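You operate a simulated robot arm through the tools that you are given. There is no shell and no other tool. Be economical: measure what you need, move in short steps, check, and stop when the job is done.

The job below is to be done with a simulated robot arm. You get a single attempt, and the scene is never put back.

TASK
Park the red hose in its holder and put the stopper in the air port.
Fine: first the red air knob off, then the hose valve; lift the hose only when the small gauge is down by its zero mark; use the black stopper. Set down upright: red hose end.

The check looks at the end state, three seconds after you hand in, the way a careful person would. Anything else that was tipped, shoved, dropped, spilled or broken makes it a failure. A push-on lid holds only when it is set on centred and level and pressed home; a screw cap is set on level and turned clockwise until tight.

THE ROBOT
A 6-joint arm with a two-finger parallel gripper on a trunk, on a base that drives. Base frame: it is fixed to the floor where the robot stands at the start and does not move with it; the origin is under the middle of the robot, x ahead of it, y to its left, z up; the surface under the hand at the start is at about z = 0.85. Readings come in m, degrees, newtons and seconds.
With the tool pointing down near the work surface it reaches from about 0.32 to 0.7 m from the robot's upright axis, wherever it stands. Its first joint turns from -166.0 to 166.0 degrees. Places, roughly: air port [0.2, 0.8, 0.9]; black stopper (4x4x7 cm) [0.4, 0.2, 0.9]; cup of the hose holder [0.1, 0.9, 0.9]; hose valve [0.1, 0.8, 0.8]; pump switch [0.3, 0.6, 0.9]; red air knob [0.7, -0.1, 1.2]; teal stopper (4x4x7 cm) [0.8, 0.1, 0.9]; valve block [0.2, 0.8, 0.9]; yellow slider [0.9, -0.3, 1.2]. Payload 4.1 kg.
Tool frame: the origin (TCP) lies between the finger pads and is the grasp point; the fingertips stand 0.023 m ahead of it; z points along the fingers, y is the line along which they close. The gripper opens to 0.094 m. The fingers are 0.038 m wide and 0.01 m thick; the gripper's body (0.054 by 0.096 m) begins 0.039 m behind the TCP.
Orientation is that of the tool frame in the base frame, as a unit quaternion [w, x, y, z]. With the fingers straight down and closing along the base's y, the tool's x points along the base's -x, its y along +y and its z along -z.

THE INTERFACE
- The arm moves only by the tool nudge_tool. Its argument "deltas" is a list of rows, each a list of 2 entries, a list of its own where there are three numbers: the shift along the tool's x, y, z in units of 250 mm (1.0 is 250 mm), then the turn, a rotation vector about the tool's x, y, z in units of 90 degrees (1.0 is 90 degrees). In form: [[[dx, dy, dz], [rx, ry, rz]], ...]. A call has 1 to 20 rows; each row is the pose to reach, as a shift and turn from the pose commanded when the call began, along the tool's axes at that moment. "gripper" is the gripper command, from -1 (fully open) to 1 (shut), values between in proportion, set as the call begins (left out, the last holds). A call with a number of a shift or a turn outside -1 to 1 is refused whole. Each row takes 0.2 s and may step no farther than 0.05 m and 8.6 degrees from the row before; otherwise, or with a gripper value out of range, the whole call is refused. Where a pose cannot be reached the arm comes as near as it can. A force on the tool above 90 N (or 10 N above the force at the start of the call, whichever is more), or a blocked arm, ends the call early, and 0.2 s more pass. Each finger travels about 0.045 m/s and halts on what it meets, pressing with about 35 N; the grip force reading is that of the motor and also rises with nothing between the fingers. The clock runs only during rows and for 0.2 s after the last one: add rows that repeat a pose to give the fingers time. It gives the time, the measured TCP pose, the force on the tool (base axes), the opening and the grip force at its end, in the units of the frame above (readings bear some noise), with the torque about the TCP (base axes, N m) and any sound that the robot's microphone picked up.
- Cameras (640 x 400 px; columns grow to the right, rows downward): "scene" is now at [0.023, 0.1871, 1.4917]; the picture's right is [0.24, -0.97, 0.00], its down [-0.60, -0.15, -0.78] and it looks along [0.76, 0.19, -0.62] (base axes); focal length 214 px, centre (320, 200). "wrist" rides on the gripper at [0.086, 0.016, -0.074] in the tool frame; the picture's right is [-0.18, 0.98, 0.00], its down [-0.58, -0.11, -0.81] and it looks along [-0.79, -0.15, 0.59] (tool axes); focal length 243 px, centre (320, 200). There is no depth. A picture from a camera that has moved, and an enlarged one, comes with that camera's place and axes in the base frame and with its lens.
- grab_frame(camera): a new picture of that camera. No time passes.
- slide_trunk(by): slides the trunk up (or, below 0, down) by that many m; the arm and the scene camera ride with it, the base frame stays. It gives what a move gives, with no picture.
- steer(legs): drives the robot by 1 to 6 legs, each [ahead, turn to the left] in m and degrees, along the robot's own axes; the way and the turn of a leg run together, so that a leg with both is an arc; at most 1.5 m and 180 degrees a leg. The arm and the cameras ride along, it lands a little off, and it stops where it bumps. It gives what a move gives.
- pan_tilt(pan, tilt): turns the head with the scene camera to pan (to the left, within 155 degrees either way) and tilt (down, from -29 to 69), counted from straight ahead of the robot. It gives what a move gives.
- inspect(camera, box): a new picture of the part [left, top, right, bottom] of that camera's present view, enlarged. No time passes.
- finish_job(): hands the job in; it is judged then, once.

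Go step by step. Nothing tells you exact positions but the pictures and the camera data: compare them with the known pose of the tool, close in by small moves and look again before you grip or let go. The budget is 120 turns and 82 pictures, counting those below and the enlarged ones. Unless the task says otherwise, let go and move clear before handing in, and close with one line.

The tools are called after ">>>" by a JSON object that holds its "method" and its "body". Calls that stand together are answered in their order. nudge_tool: Moves the arm, as the interface text tells. Its arguments: {"type":"object","properties":{"deltas":{"type":"array","items":{"type":"array"}},"gripper":{"type":"number"}},"required":["deltas"]} The other tools are called the same way: slide_trunk (by) slides the trunk up or down; steer (legs) drives the base; pan_tilt (pan, tilt) turns the head that bears the scene camera; grab_frame (camera) takes a picture; inspect (camera, box) takes an enlarged picture of a part of a camera's view; finish_job () hands the job in.

At the start:

```text
t: 0.0
position: [0.2771, 0.3284, 1.3061]
ee_rot: [-0.001, 0.001, 1.0, 0.0]
contact_force: [0.1, 0.1, -0.4]
moment: [-0.02, -0.02, -0.03]
finger_gap: 0.0939
grasp_force: 0.2
trunk travel left (down, up): [-0.445, 0.145]
robot x, y, heading: [0.0019, 0.0008, 0.1]
head pan, tilt: [14.0, 38.4]
```

scene: 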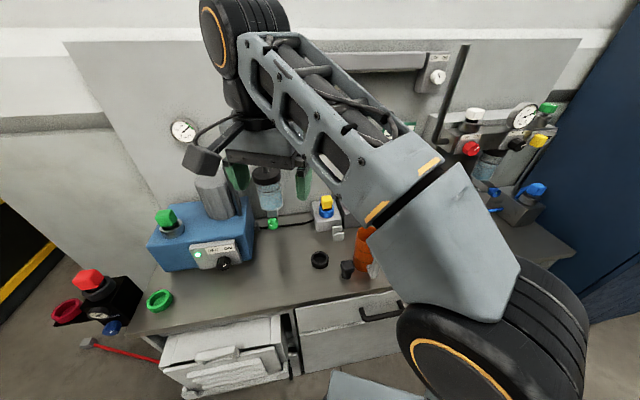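
wrist: 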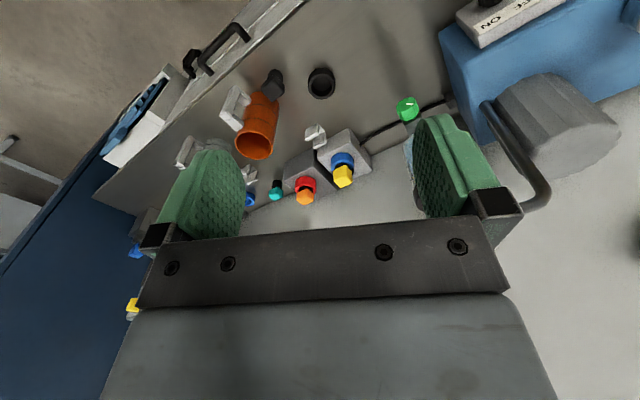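

The bench is ahead, with a pump at the left and an air panel at the right. I'll take a few looks before moving.

>>> {"method": "inspect", "body": {"camera": "scene", "box": [40, 180, 280, 380]}}

>>> {"method": "inspect", "body": {"camera": "scene", "box": [400, 40, 600, 220]}}

>>> {"method": "inspect", "body": {"camera": "scene", "box": [160, 100, 400, 300]}}

```text
2.00 times, centred on (160, 280) of scene
camera zoom: at [0.023, 0.1871, 1.4917], right [0.24, -0.97, 0.0], down [-0.6, -0.15, -0.78], along [0.76, 0.19, -0.62], focal length 429 px, centre (640, 40)
```

zoom: 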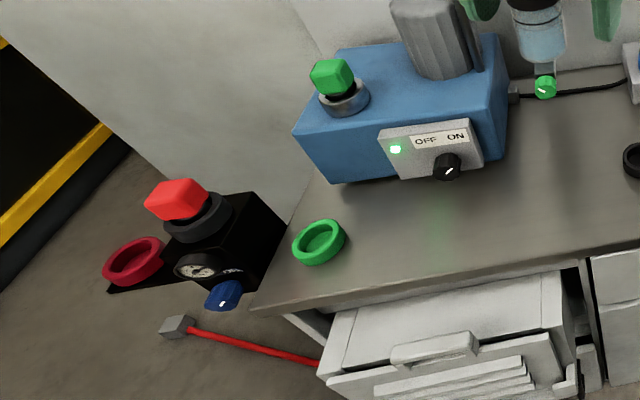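

```text
2.22 times, centred on (500, 130) of scene
camera zoom: at [0.023, 0.1871, 1.4917], right [0.24, -0.97, 0.0], down [-0.6, -0.15, -0.78], along [0.76, 0.19, -0.62], focal length 477 px, centre (-80, 356)
```

zoom: 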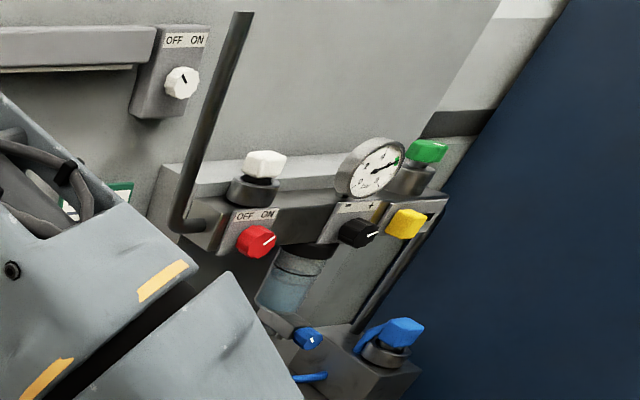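

```text
2.00 times, centred on (280, 200) of scene
camera zoom: at [0.023, 0.1871, 1.4917], right [0.24, -0.97, 0.0], down [-0.6, -0.15, -0.78], along [0.76, 0.19, -0.62], focal length 429 px, centre (400, 200)
```

zoom: 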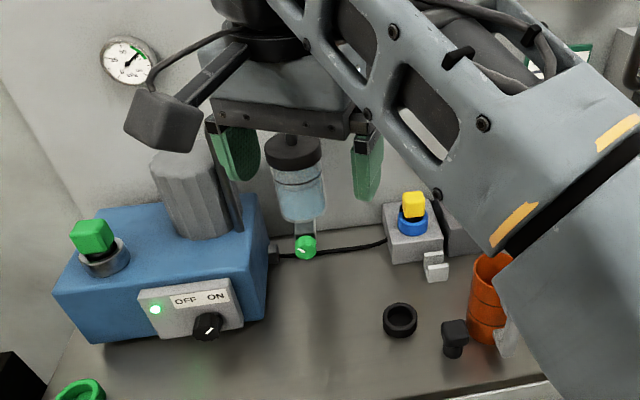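

The bench runs at about 24° to the robot, and the red air knob reads ON. I'll look closer at the valve block on the left and at the right panel.

>>> {"method": "pan_tilt", "body": {"pan": 65, "tilt": 35}}

>>> {"method": "grab_frame", "body": {"camera": "scene"}}

>>> {"method": "inspect", "body": {"camera": "scene", "box": [220, 140, 420, 265]}}

>>> {"method": "pan_tilt", "body": {"pan": -30, "tilt": 25}}

>>> {"method": "grab_frame", "body": {"camera": "scene"}}

```text
t: 1.2
position: [0.2764, 0.3278, 1.3063]
ee_rot: [0.0, 0.0, 1.0, 0.0]
contact_force: [-0.5, -0.9, 1.1]
moment: [0.01, 0.02, 0.01]
finger_gap: 0.0937
grasp_force: 0.0
trunk travel left (down, up): [-0.445, 0.145]
robot x, y, heading: [0.0018, 0.0013, -0.2]
head pan, tilt: [65.0, 35.0]
```

```text
76 pictures are left
camera scene: at [-0.0233, 0.2461, 1.4969], right [0.91, -0.42, 0.0], down [-0.24, -0.52, -0.82], along [0.35, 0.74, -0.57], focal length 214 px, centre (320, 200)
```

scene: 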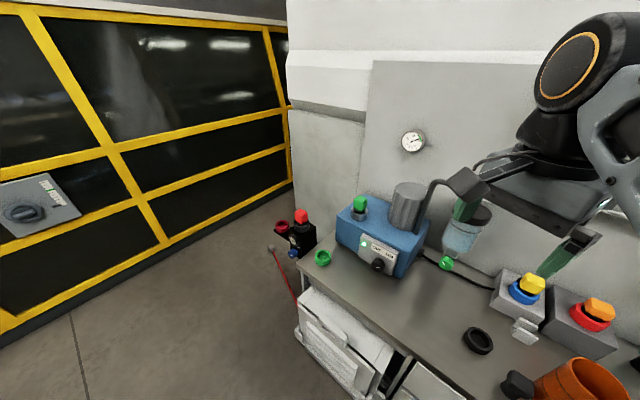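

```text
3.20 times, centred on (320, 202) of scene
camera zoom: at [-0.0233, 0.2461, 1.4969], right [0.91, -0.42, 0.0], down [-0.24, -0.52, -0.82], along [0.35, 0.74, -0.57], focal length 686 px, centre (320, 192)
```

zoom: 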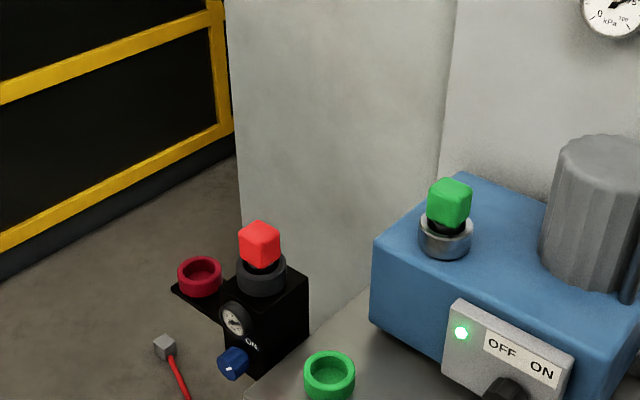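

```text
t: 2.9
position: [0.2781, 0.3287, 1.3063]
ee_rot: [0.0, 0.0, 1.0, 0.0]
contact_force: [-0.1, 0.2, -0.9]
moment: [-0.01, 0.02, 0.0]
finger_gap: 0.0942
grasp_force: 0.1
trunk travel left (down, up): [-0.445, 0.145]
robot x, y, heading: [-0.0002, 0.0013, 0.1]
head pan, tilt: [-30.0, 25.0]
```

```text
74 pictures are left
camera scene: at [0.0193, 0.1203, 1.5127], right [-0.5, -0.87, 0.0], down [-0.37, 0.21, -0.91], along [0.79, -0.45, -0.42], focal length 214 px, centre (320, 200)
```

scene: 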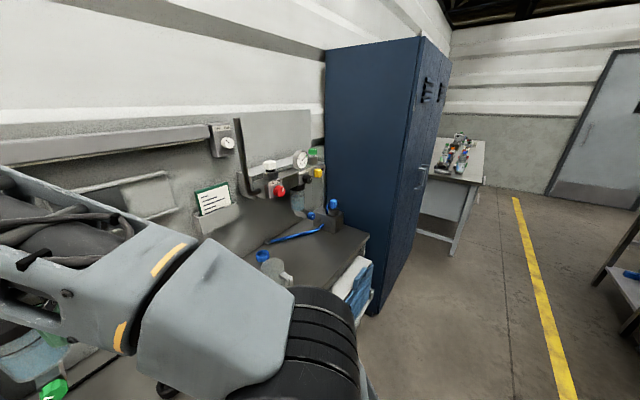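

The panel is in clear view now, so I'll zoom in on the knob.

>>> {"method": "inspect", "body": {"camera": "scene", "box": [225, 120, 353, 200]}}

```text
5.00 times, centred on (289, 160) of scene
camera zoom: at [0.0193, 0.1203, 1.5127], right [-0.5, -0.87, 0.0], down [-0.37, 0.21, -0.91], along [0.79, -0.45, -0.42], focal length 1072 px, centre (475, 400)
```

zoom: 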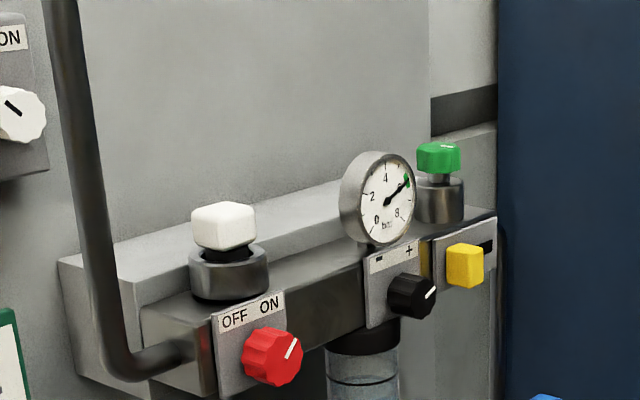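

The knob triangulates to about (0.694, -0.10, 1.222). I'll turn the tool horizontal along the bench normal (about 24°) and move part of the way over.

>>> {"method": "nudge_tool", "body": {"deltas": [[[-0.05, -0.08, 0.01], [-0.0174, -0.082, -0.0174]], [[-0.1, -0.16, 0.02], [-0.0348, -0.164, -0.0348]], [[-0.15, -0.24, 0.03], [-0.0522, -0.246, -0.0522]], [[-0.2, -0.32, 0.04], [-0.0697, -0.328, -0.0697]], [[-0.25, -0.4, 0.05], [-0.0871, -0.41, -0.0871]], [[-0.3, -0.48, 0.06], [-0.1045, -0.492, -0.1045]], [[-0.35, -0.56, 0.07], [-0.1219, -0.574, -0.1219]], [[-0.4, -0.64, 0.08], [-0.1393, -0.656, -0.1393]], [[-0.45, -0.72, 0.09], [-0.1568, -0.738, -0.1568]], [[-0.5, -0.8, 0.1], [-0.1742, -0.82, -0.1742]], [[-0.55, -0.88, 0.11], [-0.1916, -0.902, -0.1916]], [[-0.6, -0.96, 0.12], [-0.209, -0.984, -0.209]]]}}

>>> {"method": "grab_frame", "body": {"camera": "scene"}}

>>> {"method": "grab_frame", "body": {"camera": "wrist"}}

```text
t: 5.5
position: [0.4151, 0.1102, 1.2668]
ee_rot: [0.639, -0.16, 0.737, 0.152]
contact_force: [-0.3, 0.1, 0.6]
moment: [0.0, 0.07, -0.01]
finger_gap: 0.0939
grasp_force: 0.1
out of reach, approached as far as the arm can: row 11, 12
trunk travel left (down, up): [-0.445, 0.145]
robot x, y, heading: [0.0012, -0.0028, 0.0]
head pan, tilt: [-30.0, 25.0]
```

```text
72 pictures are left
camera scene: at [0.0195, 0.1203, 1.5127], right [-0.5, -0.87, 0.0], down [-0.37, 0.21, -0.91], along [0.78, -0.45, -0.42], focal length 214 px, centre (320, 200)
```

scene: 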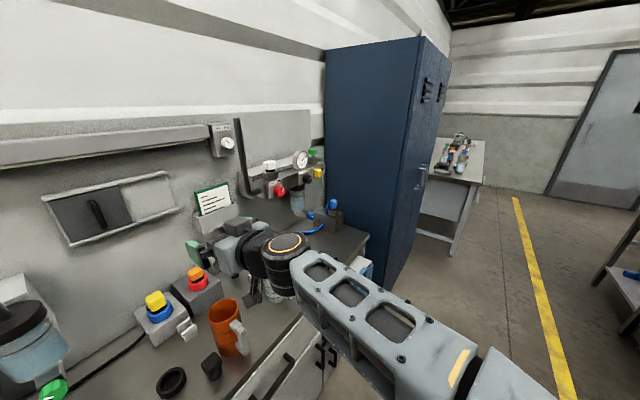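

```text
71 pictures are left
camera wrist: at [0.3309, 0.0885, 1.1922], right [-0.4, 0.89, 0.2], down [-0.6, -0.42, 0.68], along [0.7, 0.15, 0.7], focal length 243 px, centre (320, 200)
```

wrist: 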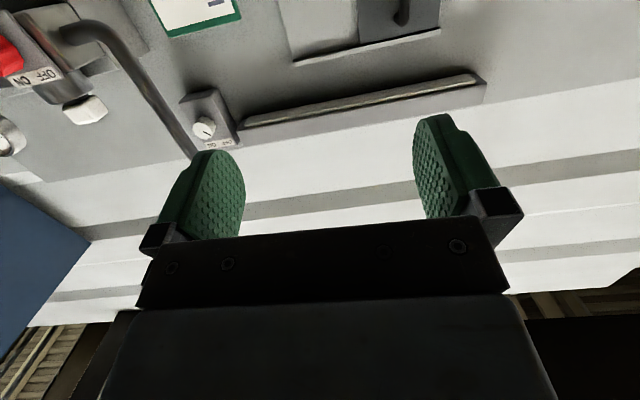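

The arm folded near its limit, and reaching further out should help. I'll continue sideways towards the spot in front of the knob.

>>> {"method": "nudge_tool", "body": {"deltas": [[[0.02, -0.15, 0.0], [0, 0, 0]], [[0.04, -0.3, 0.0], [0, 0, 0]], [[0.06, -0.45, 0.0], [0, 0, 0]], [[0.08, -0.6, 0.0], [0, 0, 0]], [[0.1, -0.75, 0.0], [0, 0, 0]], [[0.12, -0.9, 0.0], [0, 0, 0]], [[0.14, -1.0, 0.0], [0, 0, 0]], [[0.14, -1.0, 0.1], [0, 0, 0]]]}}

>>> {"method": "grab_frame", "body": {"camera": "wrist"}}

```text
t: 7.3
position: [0.5421, -0.1059, 1.2245]
ee_rot: [0.641, -0.157, 0.735, 0.156]
contact_force: [-0.2, 0.6, -0.2]
moment: [0.02, 0.02, 0.03]
finger_gap: 0.094
grasp_force: 0.1
trunk travel left (down, up): [-0.445, 0.145]
robot x, y, heading: [-0.0005, -0.0034, 0.1]
head pan, tilt: [-30.0, 25.0]
```

```text
70 pictures are left
camera wrist: at [0.4568, -0.1273, 1.1483], right [-0.4, 0.89, 0.21], down [-0.6, -0.43, 0.68], along [0.69, 0.15, 0.7], focal length 243 px, centre (320, 200)
```

wrist: 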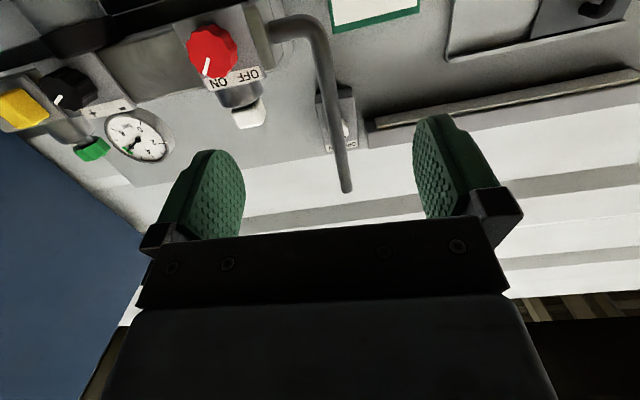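

Crossing the wrist and scene rays puts the knob at about (0.759, -0.123, 1.197), with the panel normal at 24°. I'll level the tool, move to 12 cm in front of it, then pre-roll 45°.

>>> {"method": "nudge_tool", "body": {"deltas": [[[0.016, -0.107, 0.07], [0.005, -0.021, 0]], [[0.031, -0.213, 0.141], [0.01, -0.042, 0]], [[0.047, -0.32, 0.212], [0.015, -0.063, 0]], [[0.062, -0.426, 0.283], [0.02, -0.083, 0]]]}}

>>> {"method": "nudge_tool", "body": {"deltas": [[[0, 0, 0], [0, 0, 0.09]], [[0, 0, 0], [0, 0, 0.18]], [[0, 0, 0], [0, 0, 0.27]], [[0, 0, 0], [0, 0, 0.36]], [[0, 0, 0], [0, 0, 0.45]], [[0, 0, 0], [0, 0, 0.5]]], "gripper": -0.4}}

>>> {"method": "grab_frame", "body": {"camera": "wrist"}}

>>> {"method": "grab_frame", "body": {"camera": "scene"}}

```text
t: 8.3
position: [0.6492, -0.1728, 1.197]
ee_rot: [0.69, -0.137, 0.694, 0.155]
contact_force: [-1.1, -0.5, 0.2]
moment: [0.01, 0.02, 0.0]
finger_gap: 0.094
grasp_force: 0.1
trunk travel left (down, up): [-0.445, 0.145]
robot x, y, heading: [0.0025, -0.0013, -0.0]
head pan, tilt: [-30.0, 25.0]
```

```text
t: 9.7
position: [0.649, -0.1727, 1.1971]
ee_rot: [0.578, 0.14, 0.693, 0.408]
contact_force: [0.5, 0.3, 0.4]
moment: [0.03, 0.02, -0.02]
finger_gap: 0.0657
grasp_force: 0.1
trunk travel left (down, up): [-0.445, 0.145]
robot x, y, heading: [0.0013, -0.0006, 0.0]
head pan, tilt: [-30.0, 25.0]
```

```text
69 pictures are left
camera wrist: at [0.5502, -0.1359, 1.1493], right [-0.22, 0.49, 0.84], down [-0.54, -0.78, 0.32], along [0.82, -0.38, 0.44], focal length 243 px, centre (320, 200)
```

wrist: 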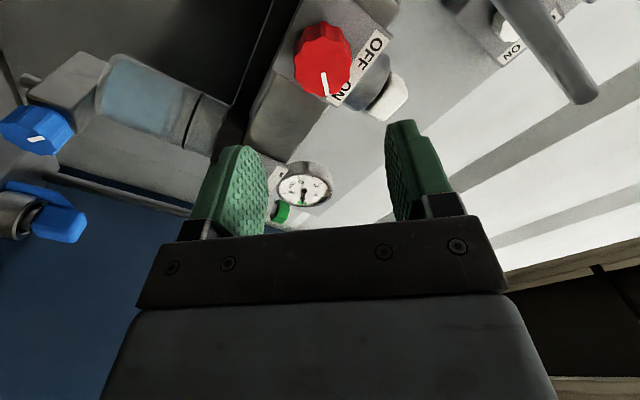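

```text
68 pictures are left
camera scene: at [0.0193, 0.12, 1.5127], right [-0.5, -0.87, 0.0], down [-0.37, 0.21, -0.91], along [0.78, -0.45, -0.42], focal length 214 px, centre (320, 200)
```

scene: 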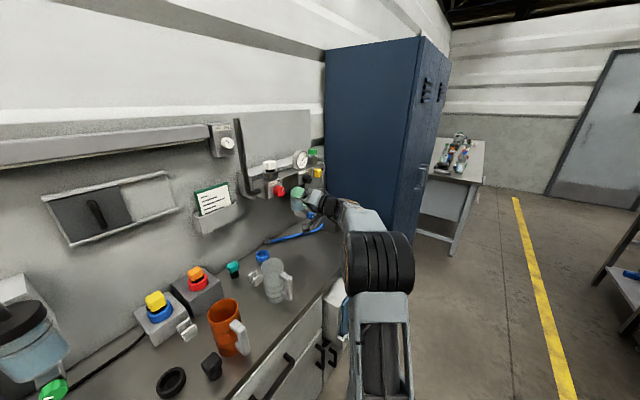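

The alignment agrees to about a millimetre. I'll advance 11 cm along the tool and look before closing.

>>> {"method": "nudge_tool", "body": {"deltas": [[[0, 0, 0.12], [0, 0, 0]], [[0, 0, 0.24], [0, 0, 0]], [[0, 0, 0.34], [0, 0, 0]], [[0, 0, 0.42], [0, 0, 0]]]}}

>>> {"method": "grab_frame", "body": {"camera": "wrist"}}

>>> {"method": "inspect", "body": {"camera": "scene", "box": [225, 140, 353, 220]}}

```text
t: 10.7
position: [0.7453, -0.1291, 1.1964]
ee_rot: [0.577, 0.139, 0.694, 0.408]
contact_force: [-1.3, -0.1, -0.2]
moment: [-0.01, -0.01, -0.01]
finger_gap: 0.0656
grasp_force: 0.1
trunk travel left (down, up): [-0.445, 0.145]
robot x, y, heading: [-0.0033, 0.0009, -0.1]
head pan, tilt: [-30.0, 25.0]
```

```text
67 pictures are left
camera wrist: at [0.6465, -0.0931, 1.1487], right [-0.22, 0.5, 0.84], down [-0.54, -0.78, 0.32], along [0.82, -0.38, 0.44], focal length 243 px, centre (320, 200)
```

wrist: 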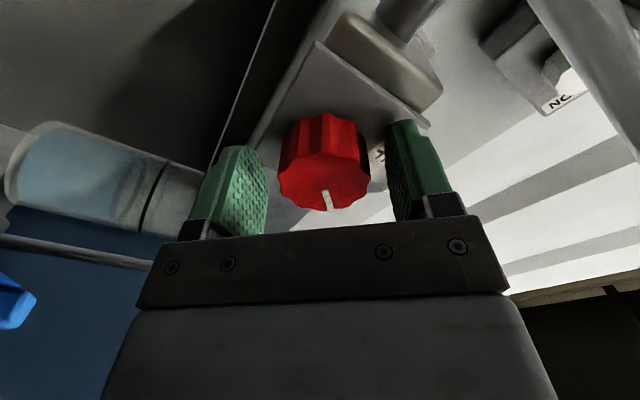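

```text
5.00 times, centred on (289, 180) of scene
camera zoom: at [0.0194, 0.1201, 1.5127], right [-0.5, -0.87, 0.0], down [-0.37, 0.21, -0.91], along [0.78, -0.45, -0.42], focal length 1072 px, centre (475, 300)
```

zoom: 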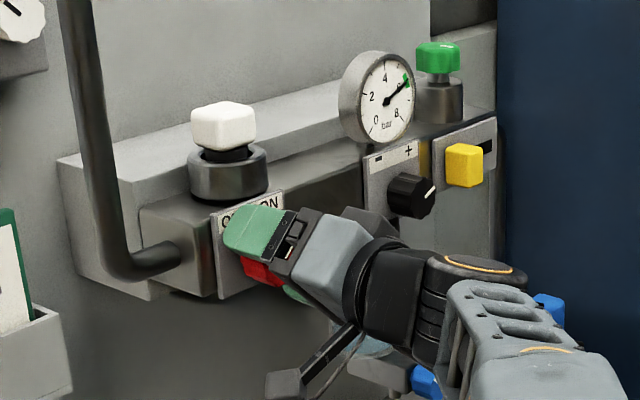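

The fingers straddle the knob nicely. I'll close on it.

>>> {"method": "nudge_tool", "body": {"deltas": [[[0, 0, 0], [0, 0, 0]], [[0, 0, 0], [0, 0, 0]], [[0, 0, 0], [0, 0, 0]], [[0, 0, 0], [0, 0, 0]]], "gripper": 1}}

```text
t: 11.7
position: [0.7442, -0.1278, 1.1992]
ee_rot: [0.578, 0.138, 0.693, 0.408]
contact_force: [4.1, 3.7, 10.6]
moment: [0.22, -0.36, 1.09]
finger_gap: 0.0419
grasp_force: 45.3
trunk travel left (down, up): [-0.445, 0.145]
robot x, y, heading: [-0.0005, -0.0026, -0.2]
head pan, tilt: [-30.0, 25.0]
```

The knob is gripped (42 mm). I'll turn it counter-clockwise from the front (negative about tool z) and look partway.

>>> {"method": "nudge_tool", "body": {"deltas": [[[0, 0, 0], [0, 0, -0.09]], [[0, 0, 0], [0, 0, -0.18]], [[0, 0, 0], [0, 0, -0.27]], [[0, 0, 0], [0, 0, -0.36]], [[0, 0, 0], [0, 0, -0.45]], [[0, 0, 0], [0, 0, -0.54]], [[0, 0, 0], [0, 0, -0.63]], [[0, 0, 0], [0, 0, -0.72]], [[0, 0, 0], [0, 0, -0.8]], [[0, 0, 0], [0, 0, -0.88]]]}}

>>> {"method": "grab_frame", "body": {"camera": "wrist"}}

```text
t: 13.9
position: [0.7428, -0.1239, 1.198]
ee_rot: [0.705, -0.339, 0.62, -0.055]
contact_force: [-10.7, 25.9, 12.9]
moment: [0.15, -0.21, 0.83]
finger_gap: 0.0418
grasp_force: 44.9
trunk travel left (down, up): [-0.445, 0.145]
robot x, y, heading: [0.0026, 0.0021, 0.5]
head pan, tilt: [-30.0, 25.0]
```

```text
65 pictures are left
camera wrist: at [0.6875, -0.1858, 1.1173], right [-0.38, 0.84, -0.38], down [-0.83, -0.12, 0.55], along [0.41, 0.52, 0.75], focal length 243 px, centre (320, 200)
```

wrist: 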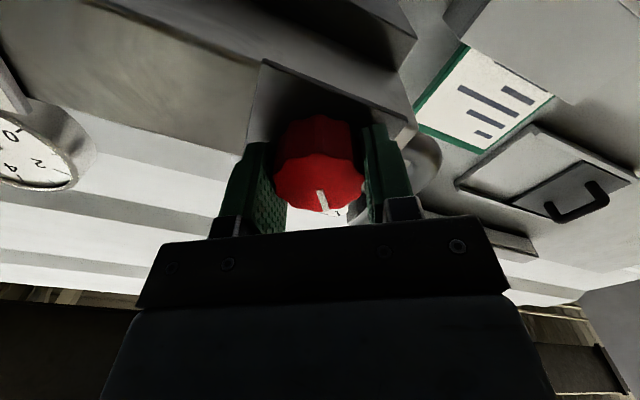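

The knob follows the grip with no stop felt yet. I'll turn a little further to see whether it meets its stop.

>>> {"method": "nudge_tool", "body": {"deltas": [[[0, 0, 0], [0, 0, -0.06]], [[0, 0, 0], [0, 0, -0.12]], [[0, 0, 0], [0, 0, -0.12]]]}}

>>> {"method": "grab_frame", "body": {"camera": "wrist"}}

```text
t: 14.7
position: [0.7434, -0.1247, 1.1975]
ee_rot: [0.696, -0.395, 0.588, -0.12]
contact_force: [-16.1, 25.2, -0.5]
moment: [0.56, 0.05, 0.86]
finger_gap: 0.0418
grasp_force: 44.9
trunk travel left (down, up): [-0.445, 0.145]
robot x, y, heading: [0.0011, 0.0011, 0.0]
head pan, tilt: [-30.0, 25.0]
```

```text
64 pictures are left
camera wrist: at [0.6936, -0.2001, 1.1226], right [-0.34, 0.76, -0.54], down [-0.87, -0.03, 0.5], along [0.36, 0.64, 0.67], focal length 243 px, centre (320, 200)
```

wrist: 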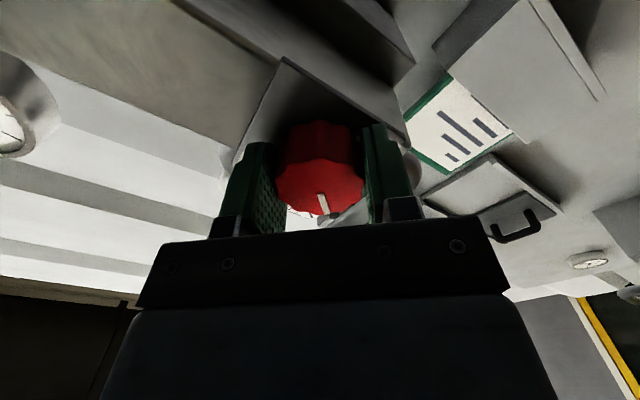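

A resisting torque now shows, so the knob is at its OFF stop. I'll release, back off and check.

>>> {"method": "nudge_tool", "body": {"deltas": [[[0, 0, 0], [0, 0, 0]], [[0, 0, 0], [0, 0, 0]], [[0, 0, 0], [0, 0, 0]], [[0, 0, -0.15], [0, 0, 0]], [[0, 0, -0.34], [0, 0, 0]], [[0, 0, -0.53], [0, 0, 0]], [[0, 0, -0.7], [0, 0, 0]]], "gripper": -0.4}}

>>> {"method": "inspect", "body": {"camera": "scene", "box": [225, 120, 353, 200]}}

```text
t: 16.3
position: [0.5858, -0.1998, 1.1976]
ee_rot: [0.696, -0.392, 0.589, -0.121]
contact_force: [0.7, -0.8, 0.4]
moment: [0.03, 0.02, 0.0]
finger_gap: 0.0657
grasp_force: 0.1
trunk travel left (down, up): [-0.445, 0.145]
robot x, y, heading: [0.0004, -0.0017, 0.3]
head pan, tilt: [-30.0, 25.0]
```

```text
5.00 times, centred on (289, 160) of scene
camera zoom: at [0.0191, 0.1203, 1.5127], right [-0.5, -0.87, 0.0], down [-0.37, 0.21, -0.91], along [0.78, -0.45, -0.42], focal length 1072 px, centre (475, 400)
```

zoom: 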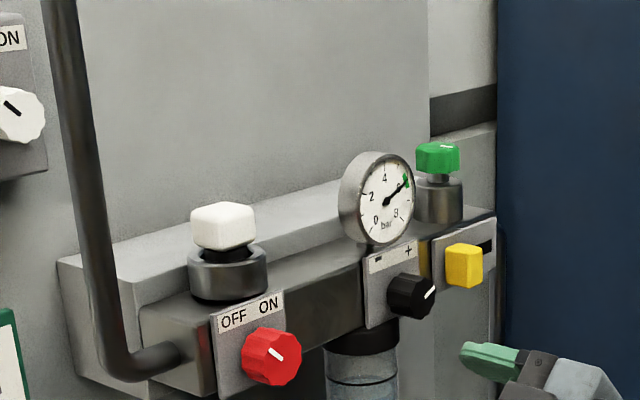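

The knob now points to OFF. I'll retract the arm and drive to a stance further left, about (-0.24, 0.33) at heading 24°, where the valve, hose, holder and stopper should all be in reach.

>>> {"method": "nudge_tool", "body": {"deltas": [[[0, 0, -0.15], [0, 0, 0.09]], [[0, 0, -0.3], [0, 0, 0.18]], [[0, 0, -0.4], [0, 0, 0.27]], [[0, 0, -0.4], [0, 0, 0.36]], [[0, 0, -0.4], [0, 0, 0.45]]]}}

>>> {"method": "steer", "body": {"legs": [[0, -54.7], [-0.408, 0]]}}

```text
t: 17.5
position: [0.4936, -0.2397, 1.1982]
ee_rot: [0.695, -0.162, 0.689, 0.127]
contact_force: [0.6, 0.1, -0.6]
moment: [0.0, 0.02, -0.03]
finger_gap: 0.0659
grasp_force: 0.1
trunk travel left (down, up): [-0.445, 0.145]
robot x, y, heading: [-0.0016, 0.0011, -0.0]
head pan, tilt: [-30.0, 25.0]
```

```text
t: 22.4
position: [-0.1454, -0.21, 1.1973]
ee_rot: [0.676, 0.17, 0.687, -0.206]
contact_force: [0.2, -0.3, 0.4]
moment: [0.01, 0.0, 0.01]
finger_gap: 0.0658
grasp_force: 0.0
trunk travel left (down, up): [-0.445, 0.145]
robot x, y, heading: [-0.2376, 0.3312, -54.4]
head pan, tilt: [-30.0, 25.0]
```

Arrived on the spot. Now I'll turn to face the bench and look.

>>> {"method": "steer", "body": {"legs": [[0, 78.4]]}}

>>> {"method": "pan_tilt", "body": {"pan": 25, "tilt": 42}}

>>> {"method": "grab_frame", "body": {"camera": "scene"}}

```text
t: 26.2
position: [0.3114, 0.3051, 1.1982]
ee_rot: [0.656, -0.299, 0.641, 0.264]
contact_force: [0.4, 0.0, -0.7]
moment: [0.0, 0.02, 0.01]
finger_gap: 0.0657
grasp_force: 0.0
trunk travel left (down, up): [-0.445, 0.145]
robot x, y, heading: [-0.2339, 0.3276, 23.0]
head pan, tilt: [-30.0, 25.0]
```

```text
t: 27.4
position: [0.3109, 0.3053, 1.1977]
ee_rot: [0.655, -0.3, 0.641, 0.266]
contact_force: [-0.4, 0.1, 0.8]
moment: [0.0, -0.01, 0.01]
finger_gap: 0.0658
grasp_force: 0.0
trunk travel left (down, up): [-0.445, 0.145]
robot x, y, heading: [-0.2365, 0.3289, 23.1]
head pan, tilt: [25.0, 42.0]
```

```text
62 pictures are left
camera scene: at [-0.3022, 0.521, 1.4865], right [0.75, -0.67, 0.0], down [-0.45, -0.5, -0.74], along [0.49, 0.55, -0.67], focal length 214 px, centre (320, 200)
```

scene: 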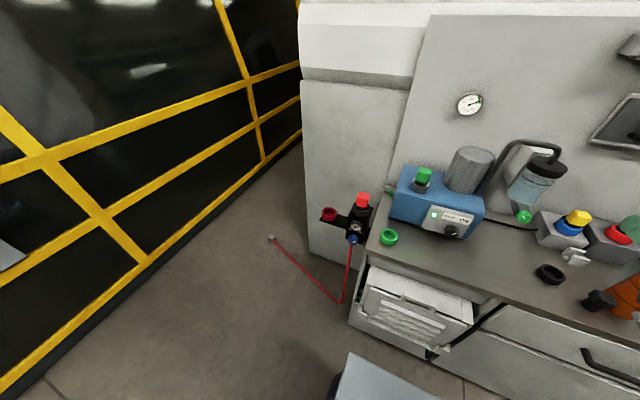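

I'll zoom in on the valve block.

>>> {"method": "inspect", "body": {"camera": "scene", "box": [304, 180, 416, 250]}}

>>> {"method": "inspect", "body": {"camera": "scene", "box": [480, 190, 640, 290]}}

```text
5.71 times, centred on (360, 215) of scene
camera zoom: at [-0.3022, 0.521, 1.4865], right [0.75, -0.67, 0.0], down [-0.45, -0.5, -0.74], along [0.49, 0.55, -0.67], focal length 1226 px, centre (91, 114)
```

zoom: 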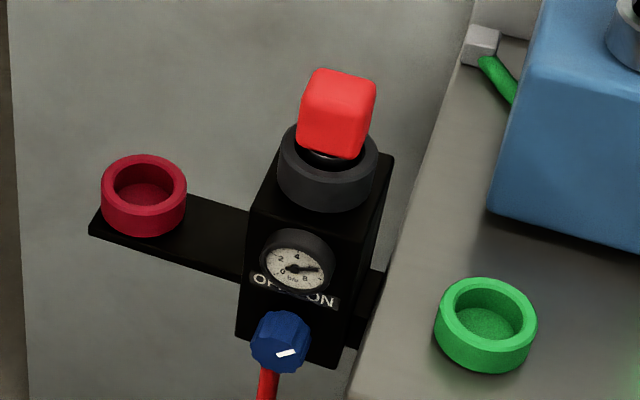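

```text
4.00 times, centred on (560, 240) of scene
camera zoom: at [-0.3022, 0.521, 1.4865], right [0.75, -0.67, 0.0], down [-0.45, -0.5, -0.74], along [0.49, 0.55, -0.67], focal length 858 px, centre (-640, 40)
```

zoom: 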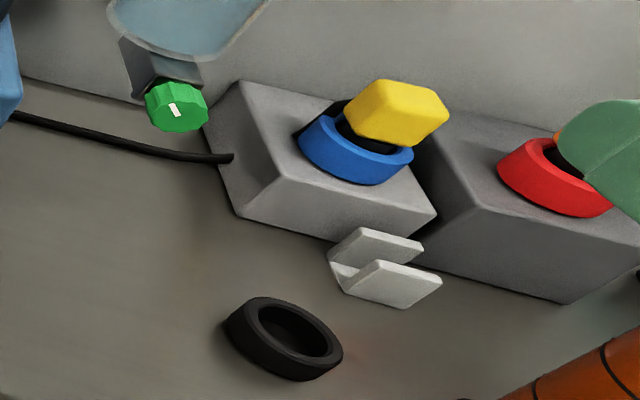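

The small gauge reads about 5 bar and the blue valve sits below it at about (0.119, 0.805, 0.84), beside the bench edge and an open drawer. I'll shift further left so the arm comes straight at it, clear of the drawer.

>>> {"method": "steer", "body": {"legs": [[0, -79.4], [-0.227, 0], [0, 80.3]]}}

>>> {"method": "grab_frame", "body": {"camera": "scene"}}

```text
t: 36.0
position: [0.1849, 0.5041, 1.1973]
ee_rot: [0.652, -0.306, 0.638, 0.272]
contact_force: [0.1, -0.4, 0.9]
moment: [-0.01, 0.05, -0.03]
finger_gap: 0.0659
grasp_force: 0.1
trunk travel left (down, up): [-0.445, 0.145]
robot x, y, heading: [-0.3633, 0.5185, 24.1]
head pan, tilt: [25.0, 42.0]
```

```text
59 pictures are left
camera scene: at [-0.433, 0.7086, 1.4864], right [0.76, -0.65, 0.0], down [-0.44, -0.51, -0.74], along [0.48, 0.56, -0.67], focal length 214 px, centre (320, 200)
```

scene: 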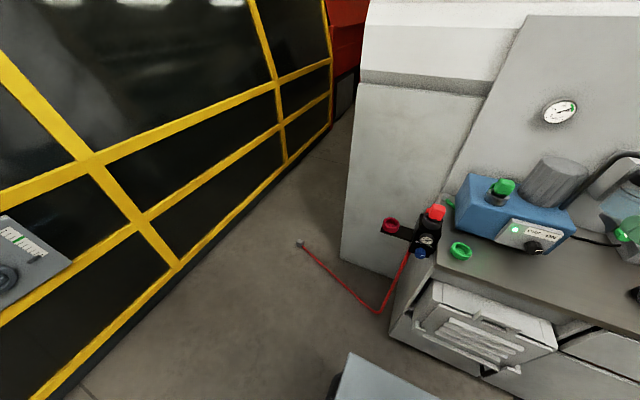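

I'll back up 12 cm for arm room, then turn the tool to 24° heading and move it in front of the valve, still high.

>>> {"method": "steer", "body": {"legs": [[-0.12, 0]]}}

>>> {"method": "nudge_tool", "body": {"deltas": [[[-0.006, 0.124, 0.091], [0.033, 0, 0]], [[-0.013, 0.248, 0.182], [0.067, 0, 0]], [[-0.019, 0.373, 0.274], [0.1, 0, 0]], [[-0.025, 0.497, 0.365], [0.133, 0, 0]], [[-0.031, 0.621, 0.456], [0.167, 0, 0]], [[-0.038, 0.745, 0.547], [0.2, 0, 0]], [[-0.044, 0.87, 0.639], [0.233, 0, 0]], [[-0.05, 0.994, 0.73], [0.267, 0, 0]]]}}

```text
t: 37.2
position: [0.0744, 0.4536, 1.1967]
ee_rot: [0.652, -0.305, 0.638, 0.272]
contact_force: [-0.9, 1.0, 0.0]
moment: [0.01, -0.02, -0.01]
finger_gap: 0.0659
grasp_force: 0.1
trunk travel left (down, up): [-0.445, 0.145]
robot x, y, heading: [-0.4744, 0.4695, 24.3]
head pan, tilt: [25.0, 42.0]
```

```text
t: 39.0
position: [0.0263, 0.6893, 1.197]
ee_rot: [0.693, -0.193, 0.675, 0.162]
contact_force: [-0.6, 0.7, -0.6]
moment: [-0.01, -0.01, -0.02]
finger_gap: 0.0659
grasp_force: 0.1
out of reach, approached as far as the arm can: row 7, 8
trunk travel left (down, up): [-0.445, 0.145]
robot x, y, heading: [-0.474, 0.4702, 24.6]
head pan, tilt: [25.0, 42.0]
```

The reach limit was hit at this height, likely from the arm folding. I'll back away a little more and then roll the tool so the camera ends up on the free left side.

>>> {"method": "steer", "body": {"legs": [[-0.1, 0]]}}

>>> {"method": "nudge_tool", "body": {"deltas": [[[0.05, 0.05, 0.05], [0, 0, 0.09]], [[0.1, 0.1, 0.1], [0, 0, 0.18]], [[0.15, 0.15, 0.15], [0, 0, 0.27]], [[0.2, 0.2, 0.2], [0, 0, 0.36]], [[0.25, 0.25, 0.25], [0, 0, 0.45]], [[0.3, 0.25, 0.3], [0, 0, 0.54]], [[0.35, 0.25, 0.35], [0, 0, 0.63]], [[0.4, 0.25, 0.4], [0, 0, 0.72]], [[0.45, 0.25, 0.4], [0, 0, 0.81]], [[0.5, 0.25, 0.4], [0, 0, 0.9]], [[0.5, 0.25, 0.4], [0, 0, 0.98]]]}}

```text
t: 40.2
position: [-0.0652, 0.6489, 1.1971]
ee_rot: [0.694, -0.192, 0.675, 0.162]
contact_force: [0.4, -0.7, 0.5]
moment: [0.02, -0.01, 0.0]
finger_gap: 0.0655
grasp_force: 0.1
trunk travel left (down, up): [-0.445, 0.145]
robot x, y, heading: [-0.5673, 0.4312, 24.3]
head pan, tilt: [25.0, 42.0]
```

```text
t: 42.6
position: [0.0308, 0.6911, 1.0843]
ee_rot: [0.368, 0.318, 0.63, 0.605]
contact_force: [-0.5, 0.2, -0.3]
moment: [-0.02, 0.02, -0.01]
finger_gap: 0.0659
grasp_force: 0.1
out of reach, approached as far as the arm can: row 1, 2, 3, 4, 5, 6, 7, 8, 9, 10, 11
trunk travel left (down, up): [-0.445, 0.145]
robot x, y, heading: [-0.5653, 0.4252, 24.3]
head pan, tilt: [25.0, 42.0]
```

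The limit seems tied to the tool heading relative to the arm's bearing; it worked when the target lay to the robot's right. I'll raise the trunk and move to a stance on the left, near (-0.55, 0.94).

>>> {"method": "slide_trunk", "body": {"by": 0.1}}

>>> {"method": "steer", "body": {"legs": [[0, 63.4], [0.508, 0], [0, -77.7]]}}

>>> {"method": "pan_tilt", "body": {"pan": -20, "tilt": 42}}

>>> {"method": "grab_frame", "body": {"camera": "scene"}}

```text
t: 43.9
position: [0.0298, 0.6912, 1.1854]
ee_rot: [0.368, 0.318, 0.63, 0.605]
contact_force: [0.0, -0.3, -0.4]
moment: [-0.01, 0.0, 0.02]
finger_gap: 0.0659
grasp_force: 0.0
trunk travel left (down, up): [-0.545, 0.045]
robot x, y, heading: [-0.5638, 0.4239, 24.4]
head pan, tilt: [25.0, 42.0]
```

```text
t: 53.0
position: [0.0956, 1.0533, 1.1849]
ee_rot: [0.438, 0.391, 0.587, 0.557]
contact_force: [-0.6, 0.2, 0.6]
moment: [-0.04, -0.02, -0.01]
finger_gap: 0.0657
grasp_force: 0.1
trunk travel left (down, up): [-0.545, 0.045]
robot x, y, heading: [-0.5437, 0.9362, 10.3]
head pan, tilt: [25.0, 42.0]
```

```text
t: 54.1
position: [0.0938, 1.0531, 1.1844]
ee_rot: [0.438, 0.391, 0.588, 0.556]
contact_force: [-0.1, -0.2, 0.1]
moment: [0.0, 0.01, -0.01]
finger_gap: 0.0657
grasp_force: 0.1
trunk travel left (down, up): [-0.545, 0.045]
robot x, y, heading: [-0.5447, 0.9399, 10.7]
head pan, tilt: [-20.0, 42.0]
```

```text
58 pictures are left
camera scene: at [-0.5531, 1.0771, 1.5865], right [-0.16, -0.99, 0.0], down [-0.66, 0.11, -0.74], along [0.73, -0.12, -0.67], focal length 214 px, centre (320, 200)
```

scene: 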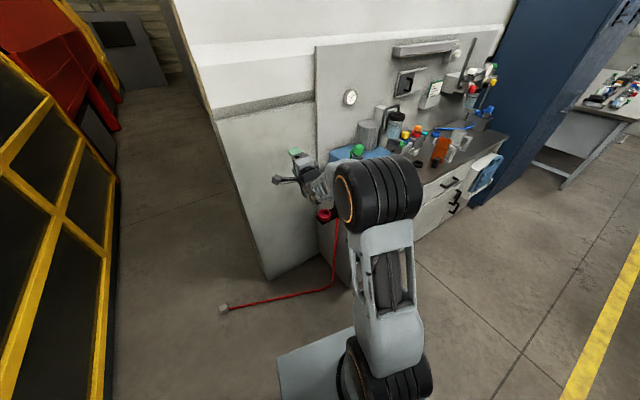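

Good spot. I'll move the tool across in front of the valve, still high, turning to 24° heading.

>>> {"method": "nudge_tool", "body": {"deltas": [[[-0.123, -0.01, -0.086], [0, 0.008, 0]], [[-0.245, -0.02, -0.171], [0, 0.017, 0]], [[-0.368, -0.03, -0.257], [0, 0.025, 0]], [[-0.49, -0.04, -0.342], [0, 0.033, 0]], [[-0.613, -0.05, -0.428], [0, 0.042, 0]], [[-0.735, -0.06, -0.513], [0, 0.05, 0]], [[-0.858, -0.07, -0.599], [0, 0.058, 0]], [[-0.98, -0.08, -0.684], [0, 0.067, 0]]]}}

>>> {"method": "slide_trunk", "body": {"by": -0.15}}

>>> {"method": "grab_frame", "body": {"camera": "wrist"}}

>>> {"method": "grab_frame", "body": {"camera": "scene"}}

```text
t: 56.0
position: [0.0075, 0.7652, 1.1838]
ee_rot: [0.408, 0.361, 0.61, 0.576]
contact_force: [0.1, 0.2, 0.0]
moment: [-0.01, 0.0, 0.01]
finger_gap: 0.0658
grasp_force: 0.1
trunk travel left (down, up): [-0.545, 0.045]
robot x, y, heading: [-0.547, 0.9355, 10.4]
head pan, tilt: [-20.0, 42.0]
```

```text
t: 57.7
position: [0.0084, 0.7662, 1.0335]
ee_rot: [0.407, 0.361, 0.61, 0.576]
contact_force: [0.4, -1.1, 0.3]
moment: [0.0, -0.04, 0.02]
finger_gap: 0.0657
grasp_force: 0.0
trunk travel left (down, up): [-0.395, 0.195]
robot x, y, heading: [-0.5448, 0.9394, 10.3]
head pan, tilt: [-20.0, 42.0]
```

```text
57 pictures are left
camera wrist: at [-0.0957, 0.8139, 1.0426], right [0.05, -0.09, 0.99], down [-0.5, -0.87, -0.06], along [0.87, -0.49, -0.09], focal length 243 px, centre (320, 200)
```

wrist: 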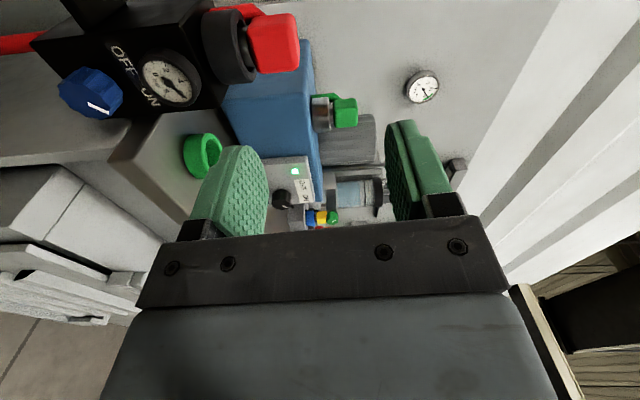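

```text
56 pictures are left
camera scene: at [-0.5532, 1.0769, 1.4365], right [-0.16, -0.99, 0.0], down [-0.66, 0.11, -0.74], along [0.73, -0.12, -0.67], focal length 214 px, centre (320, 200)
```

scene: 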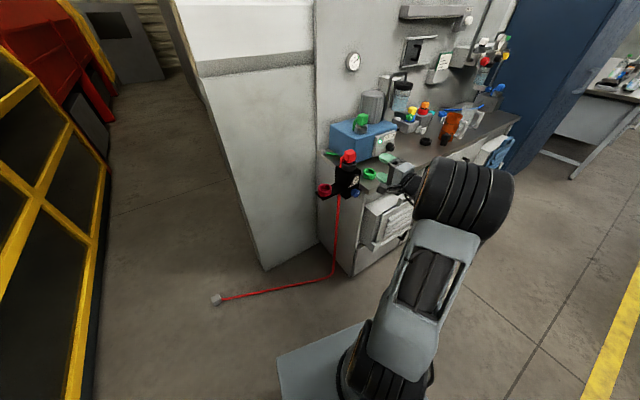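

The view is clear and the knob fix agrees at (0.118, 0.808, 0.841). I'll check the clearance to the open drawer.

>>> {"method": "inspect", "body": {"camera": "scene", "box": [310, 140, 438, 220]}}

>>> {"method": "inspect", "body": {"camera": "wrist", "box": [0, 0, 260, 340]}}

```text
5.00 times, centred on (374, 180) of scene
camera zoom: at [-0.5532, 1.0769, 1.4365], right [-0.16, -0.99, 0.0], down [-0.66, 0.11, -0.74], along [0.73, -0.12, -0.67], focal length 1072 px, centre (50, 300)
```

zoom: 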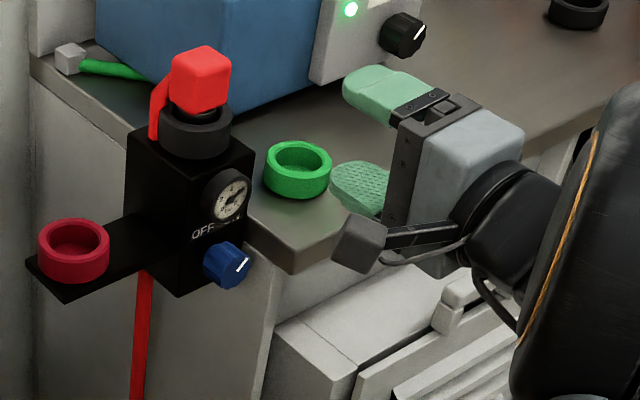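

```text
1.18 times, centred on (130, 170) of wrist
camera zoom: at [-0.0957, 0.8139, 1.0426], right [0.05, -0.09, 0.99], down [-0.5, -0.87, -0.06], along [0.87, -0.49, -0.09], focal length 285 px, centre (544, 235)
```

zoom: 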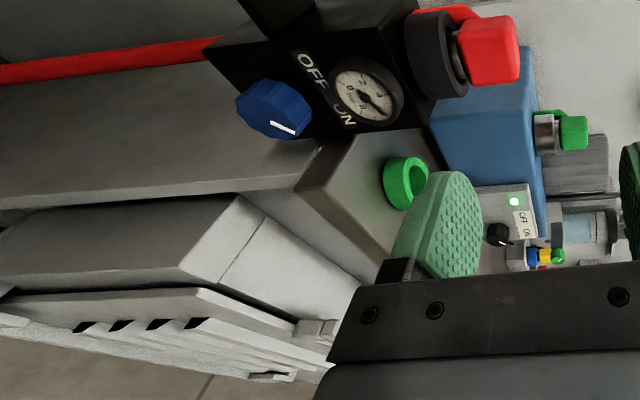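

The drawer top is well below (about 0.73) and the bench corner leaves room. I'll roll 45° and lower with the trunk to valve height.

>>> {"method": "nudge_tool", "body": {"deltas": [[[-0.026, 0, 0], [0, 0, 0.09]], [[-0.026, 0, 0], [0, 0, 0.18]], [[-0.026, 0, 0], [0, 0, 0.27]], [[-0.026, 0, 0], [0, 0, 0.36]], [[-0.026, 0, 0], [0, 0, 0.45]]]}}

>>> {"method": "slide_trunk", "body": {"by": -0.192}}

>>> {"method": "grab_frame", "body": {"camera": "wrist"}}

```text
t: 58.9
position: [0.0123, 0.7594, 1.0352]
ee_rot: [0.182, 0.55, 0.446, 0.682]
contact_force: [-0.1, -0.5, -0.3]
moment: [0.0, 0.01, -0.01]
finger_gap: 0.0657
grasp_force: 0.0
trunk travel left (down, up): [-0.395, 0.195]
robot x, y, heading: [-0.5423, 0.9386, 10.4]
head pan, tilt: [-20.0, 42.0]
```

```text
t: 61.0
position: [0.0106, 0.7599, 0.8422]
ee_rot: [0.183, 0.55, 0.447, 0.682]
contact_force: [-0.4, 0.1, -0.1]
moment: [0.03, 0.04, -0.01]
finger_gap: 0.0659
grasp_force: 0.0
trunk travel left (down, up): [-0.203, 0.387]
robot x, y, heading: [-0.5499, 0.9384, 10.2]
head pan, tilt: [-20.0, 42.0]
```

```text
53 pictures are left
camera wrist: at [-0.0818, 0.7835, 0.9057], right [0.3, -0.66, 0.69], down [-0.57, -0.7, -0.43], along [0.76, -0.27, -0.59], focal length 243 px, centre (320, 200)
```

wrist: 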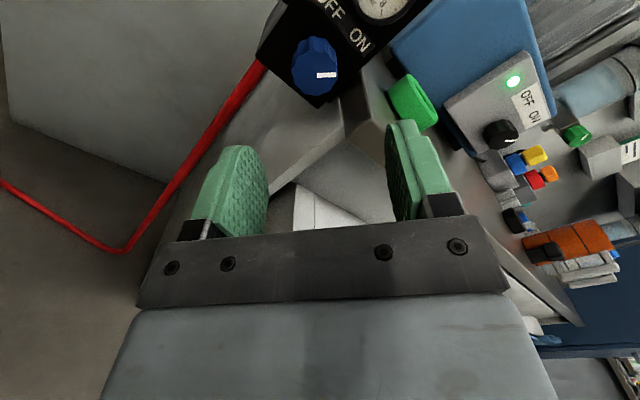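

The knob is centred within a few millimetres. I'll advance 10.5 cm with a small correction.

>>> {"method": "nudge_tool", "body": {"deltas": [[[-0.006, -0.004, 0.12], [0, 0, 0]], [[-0.012, -0.006, 0.24], [0, 0, 0]], [[-0.012, -0.006, 0.34], [0, 0, 0]], [[-0.012, -0.006, 0.4], [0, 0, 0]]]}}

>>> {"method": "grab_frame", "body": {"camera": "wrist"}}

>>> {"method": "inspect", "body": {"camera": "scene", "box": [320, 100, 448, 180]}}

```text
t: 62.0
position: [0.1043, 0.7984, 0.8393]
ee_rot: [0.182, 0.55, 0.447, 0.682]
contact_force: [-0.1, -0.2, 0.7]
moment: [-0.03, -0.04, -0.03]
finger_gap: 0.066
grasp_force: 0.1
trunk travel left (down, up): [-0.203, 0.387]
robot x, y, heading: [-0.546, 0.942, 10.8]
head pan, tilt: [-20.0, 42.0]
```

```text
52 pictures are left
camera wrist: at [0.0102, 0.8225, 0.9025], right [0.3, -0.66, 0.69], down [-0.57, -0.7, -0.43], along [0.76, -0.27, -0.59], focal length 243 px, centre (320, 200)
```

wrist: 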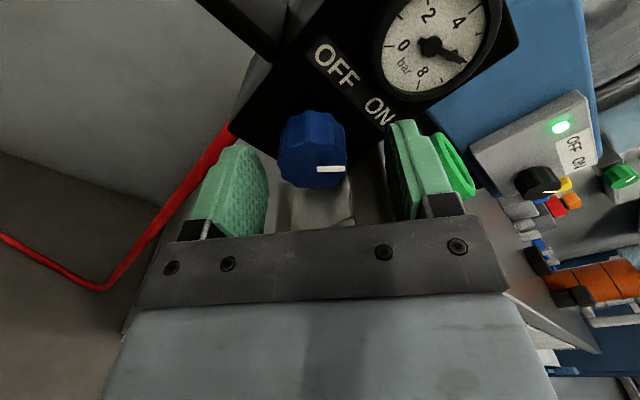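

```text
5.00 times, centred on (384, 140) of scene
camera zoom: at [-0.5532, 1.0769, 1.2445], right [-0.16, -0.99, 0.0], down [-0.66, 0.11, -0.74], along [0.73, -0.12, -0.67], focal length 1072 px, centre (0, 500)
```

zoom: 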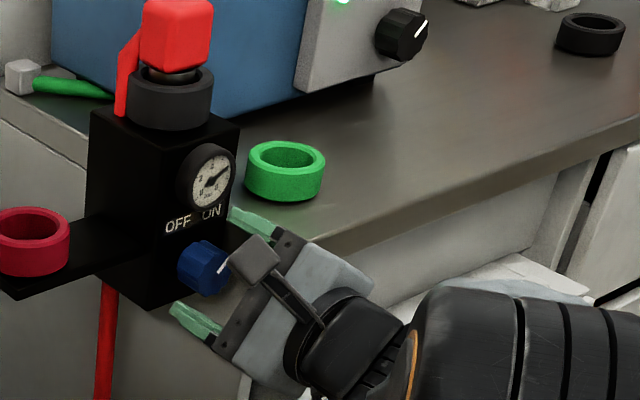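

The knob sits between the fingers. I'll advance 8 mm more and close.

>>> {"method": "nudge_tool", "body": {"deltas": [[[0, 0, 0.03], [0, 0, 0]], [[0, 0, 0.03], [0, 0, 0]], [[0, 0, 0.03], [0, 0, 0]], [[0, 0, 0.03], [0, 0, 0]], [[0, 0, 0.03], [0, 0, 0]]], "gripper": 1}}

```text
t: 63.2
position: [0.1099, 0.8029, 0.8369]
ee_rot: [0.18, 0.551, 0.448, 0.681]
contact_force: [-15.5, 15.1, -24.7]
moment: [0.2, -0.47, 0.64]
finger_gap: 0.0352
grasp_force: 45.1
trunk travel left (down, up): [-0.203, 0.387]
robot x, y, heading: [-0.5444, 0.9417, 10.7]
head pan, tilt: [-20.0, 42.0]
```

Gripped (35 mm) with a slight side load. I'll ease that by 3 mm while turning counter-clockwise.

>>> {"method": "nudge_tool", "body": {"deltas": [[[0, -0.008, 0], [0, 0, 0]], [[0, -0.012, 0], [0, 0, -0.09]], [[0, -0.012, 0], [0, 0, -0.18]], [[0, -0.012, 0], [0, 0, -0.27]], [[0, -0.012, 0], [0, 0, -0.36]], [[0, -0.012, 0], [0, 0, -0.45]], [[0, -0.012, 0], [0, 0, -0.54]], [[0, -0.012, 0], [0, 0, -0.63]], [[0, -0.012, 0], [0, 0, -0.72]], [[0, -0.012, 0], [0, 0, -0.8]], [[0, -0.012, 0], [0, 0, -0.88]]]}}

>>> {"method": "grab_frame", "body": {"camera": "wrist"}}

```text
t: 65.6
position: [0.1092, 0.8044, 0.8356]
ee_rot: [0.576, 0.138, 0.695, 0.408]
contact_force: [-1.9, 2.9, -7.2]
moment: [0.51, -1.09, -0.03]
finger_gap: 0.0352
grasp_force: 45.7
trunk travel left (down, up): [-0.203, 0.387]
robot x, y, heading: [-0.5457, 0.941, 10.4]
head pan, tilt: [-20.0, 42.0]
```

```text
50 pictures are left
camera wrist: at [0.0106, 0.8395, 0.7882], right [-0.22, 0.5, 0.84], down [-0.53, -0.78, 0.32], along [0.82, -0.38, 0.44], focal length 243 px, centre (320, 200)
```

wrist: 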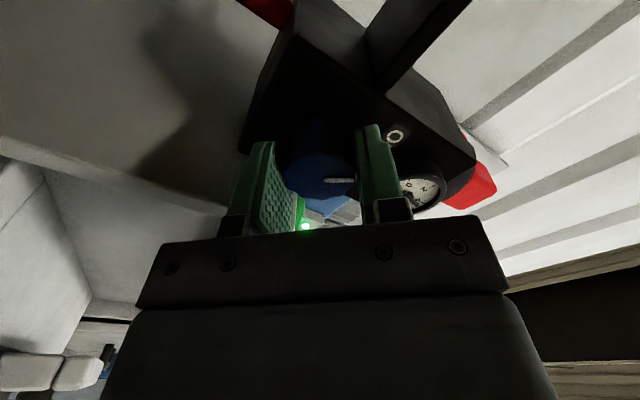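

The pointer has moved past vertical to the OFF side. I'll turn a bit more to reach the stop.

>>> {"method": "nudge_tool", "body": {"deltas": [[[0, 0, 0], [0, 0, -0.06]], [[0, 0, 0], [0, 0, -0.12]], [[0, 0, 0], [0, 0, -0.12]]]}}

>>> {"method": "inspect", "body": {"camera": "scene", "box": [320, 100, 448, 180]}}

```text
t: 66.4
position: [0.1099, 0.8043, 0.8364]
ee_rot: [0.611, 0.073, 0.705, 0.353]
contact_force: [2.1, 1.2, -4.4]
moment: [0.43, -1.1, 0.07]
finger_gap: 0.0356
grasp_force: 45.3
trunk travel left (down, up): [-0.203, 0.387]
robot x, y, heading: [-0.5459, 0.9393, 10.5]
head pan, tilt: [-20.0, 42.0]
```

```text
5.00 times, centred on (384, 140) of scene
camera zoom: at [-0.5527, 1.0771, 1.2445], right [-0.16, -0.99, 0.0], down [-0.66, 0.11, -0.74], along [0.73, -0.12, -0.67], focal length 1072 px, centre (0, 500)
```

zoom: 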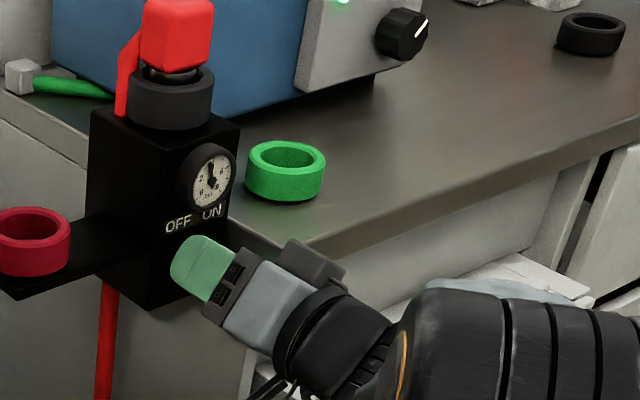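

The gauge is dropping. I'll release, back off and check the valve pointer.

>>> {"method": "nudge_tool", "body": {"deltas": [[[0, 0, 0], [0, 0, 0]], [[0, 0, 0], [0, 0, 0]], [[0, 0, 0], [0, 0, 0]], [[0, 0, -0.12], [0, 0, 0]], [[0, 0, -0.3], [0, 0, 0]], [[0, 0, -0.44], [0, 0, 0]]], "gripper": -0.4}}

>>> {"method": "grab_frame", "body": {"camera": "wrist"}}

>>> {"method": "inspect", "body": {"camera": "scene", "box": [320, 100, 400, 150]}}

```text
t: 67.8
position: [0.0074, 0.7588, 0.8361]
ee_rot: [0.611, 0.073, 0.705, 0.353]
contact_force: [0.1, -0.4, 0.5]
moment: [-0.03, 0.0, 0.02]
finger_gap: 0.0657
grasp_force: 0.0
trunk travel left (down, up): [-0.203, 0.387]
robot x, y, heading: [-0.5463, 0.9374, 10.5]
head pan, tilt: [-20.0, 42.0]
```

```text
48 pictures are left
camera wrist: at [-0.0869, 0.7847, 0.7763], right [-0.28, 0.63, 0.73], down [-0.56, -0.72, 0.41], along [0.78, -0.29, 0.55], focal length 243 px, centre (320, 200)
```

wrist: 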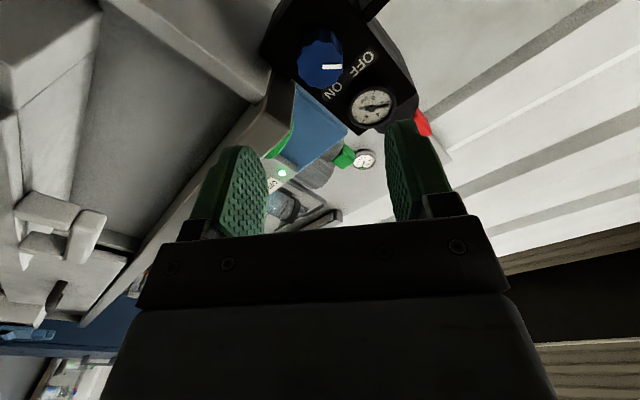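

```text
8.00 times, centred on (360, 125) of scene
camera zoom: at [-0.5529, 1.0772, 1.2444], right [-0.16, -0.99, 0.0], down [-0.66, 0.11, -0.74], along [0.73, -0.12, -0.67], focal length 1716 px, centre (0, 800)
```

zoom: 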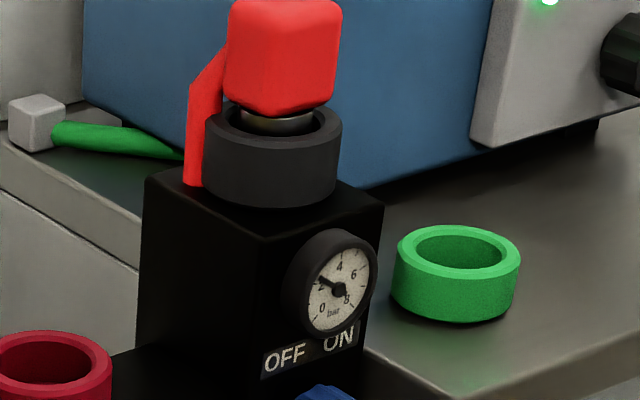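

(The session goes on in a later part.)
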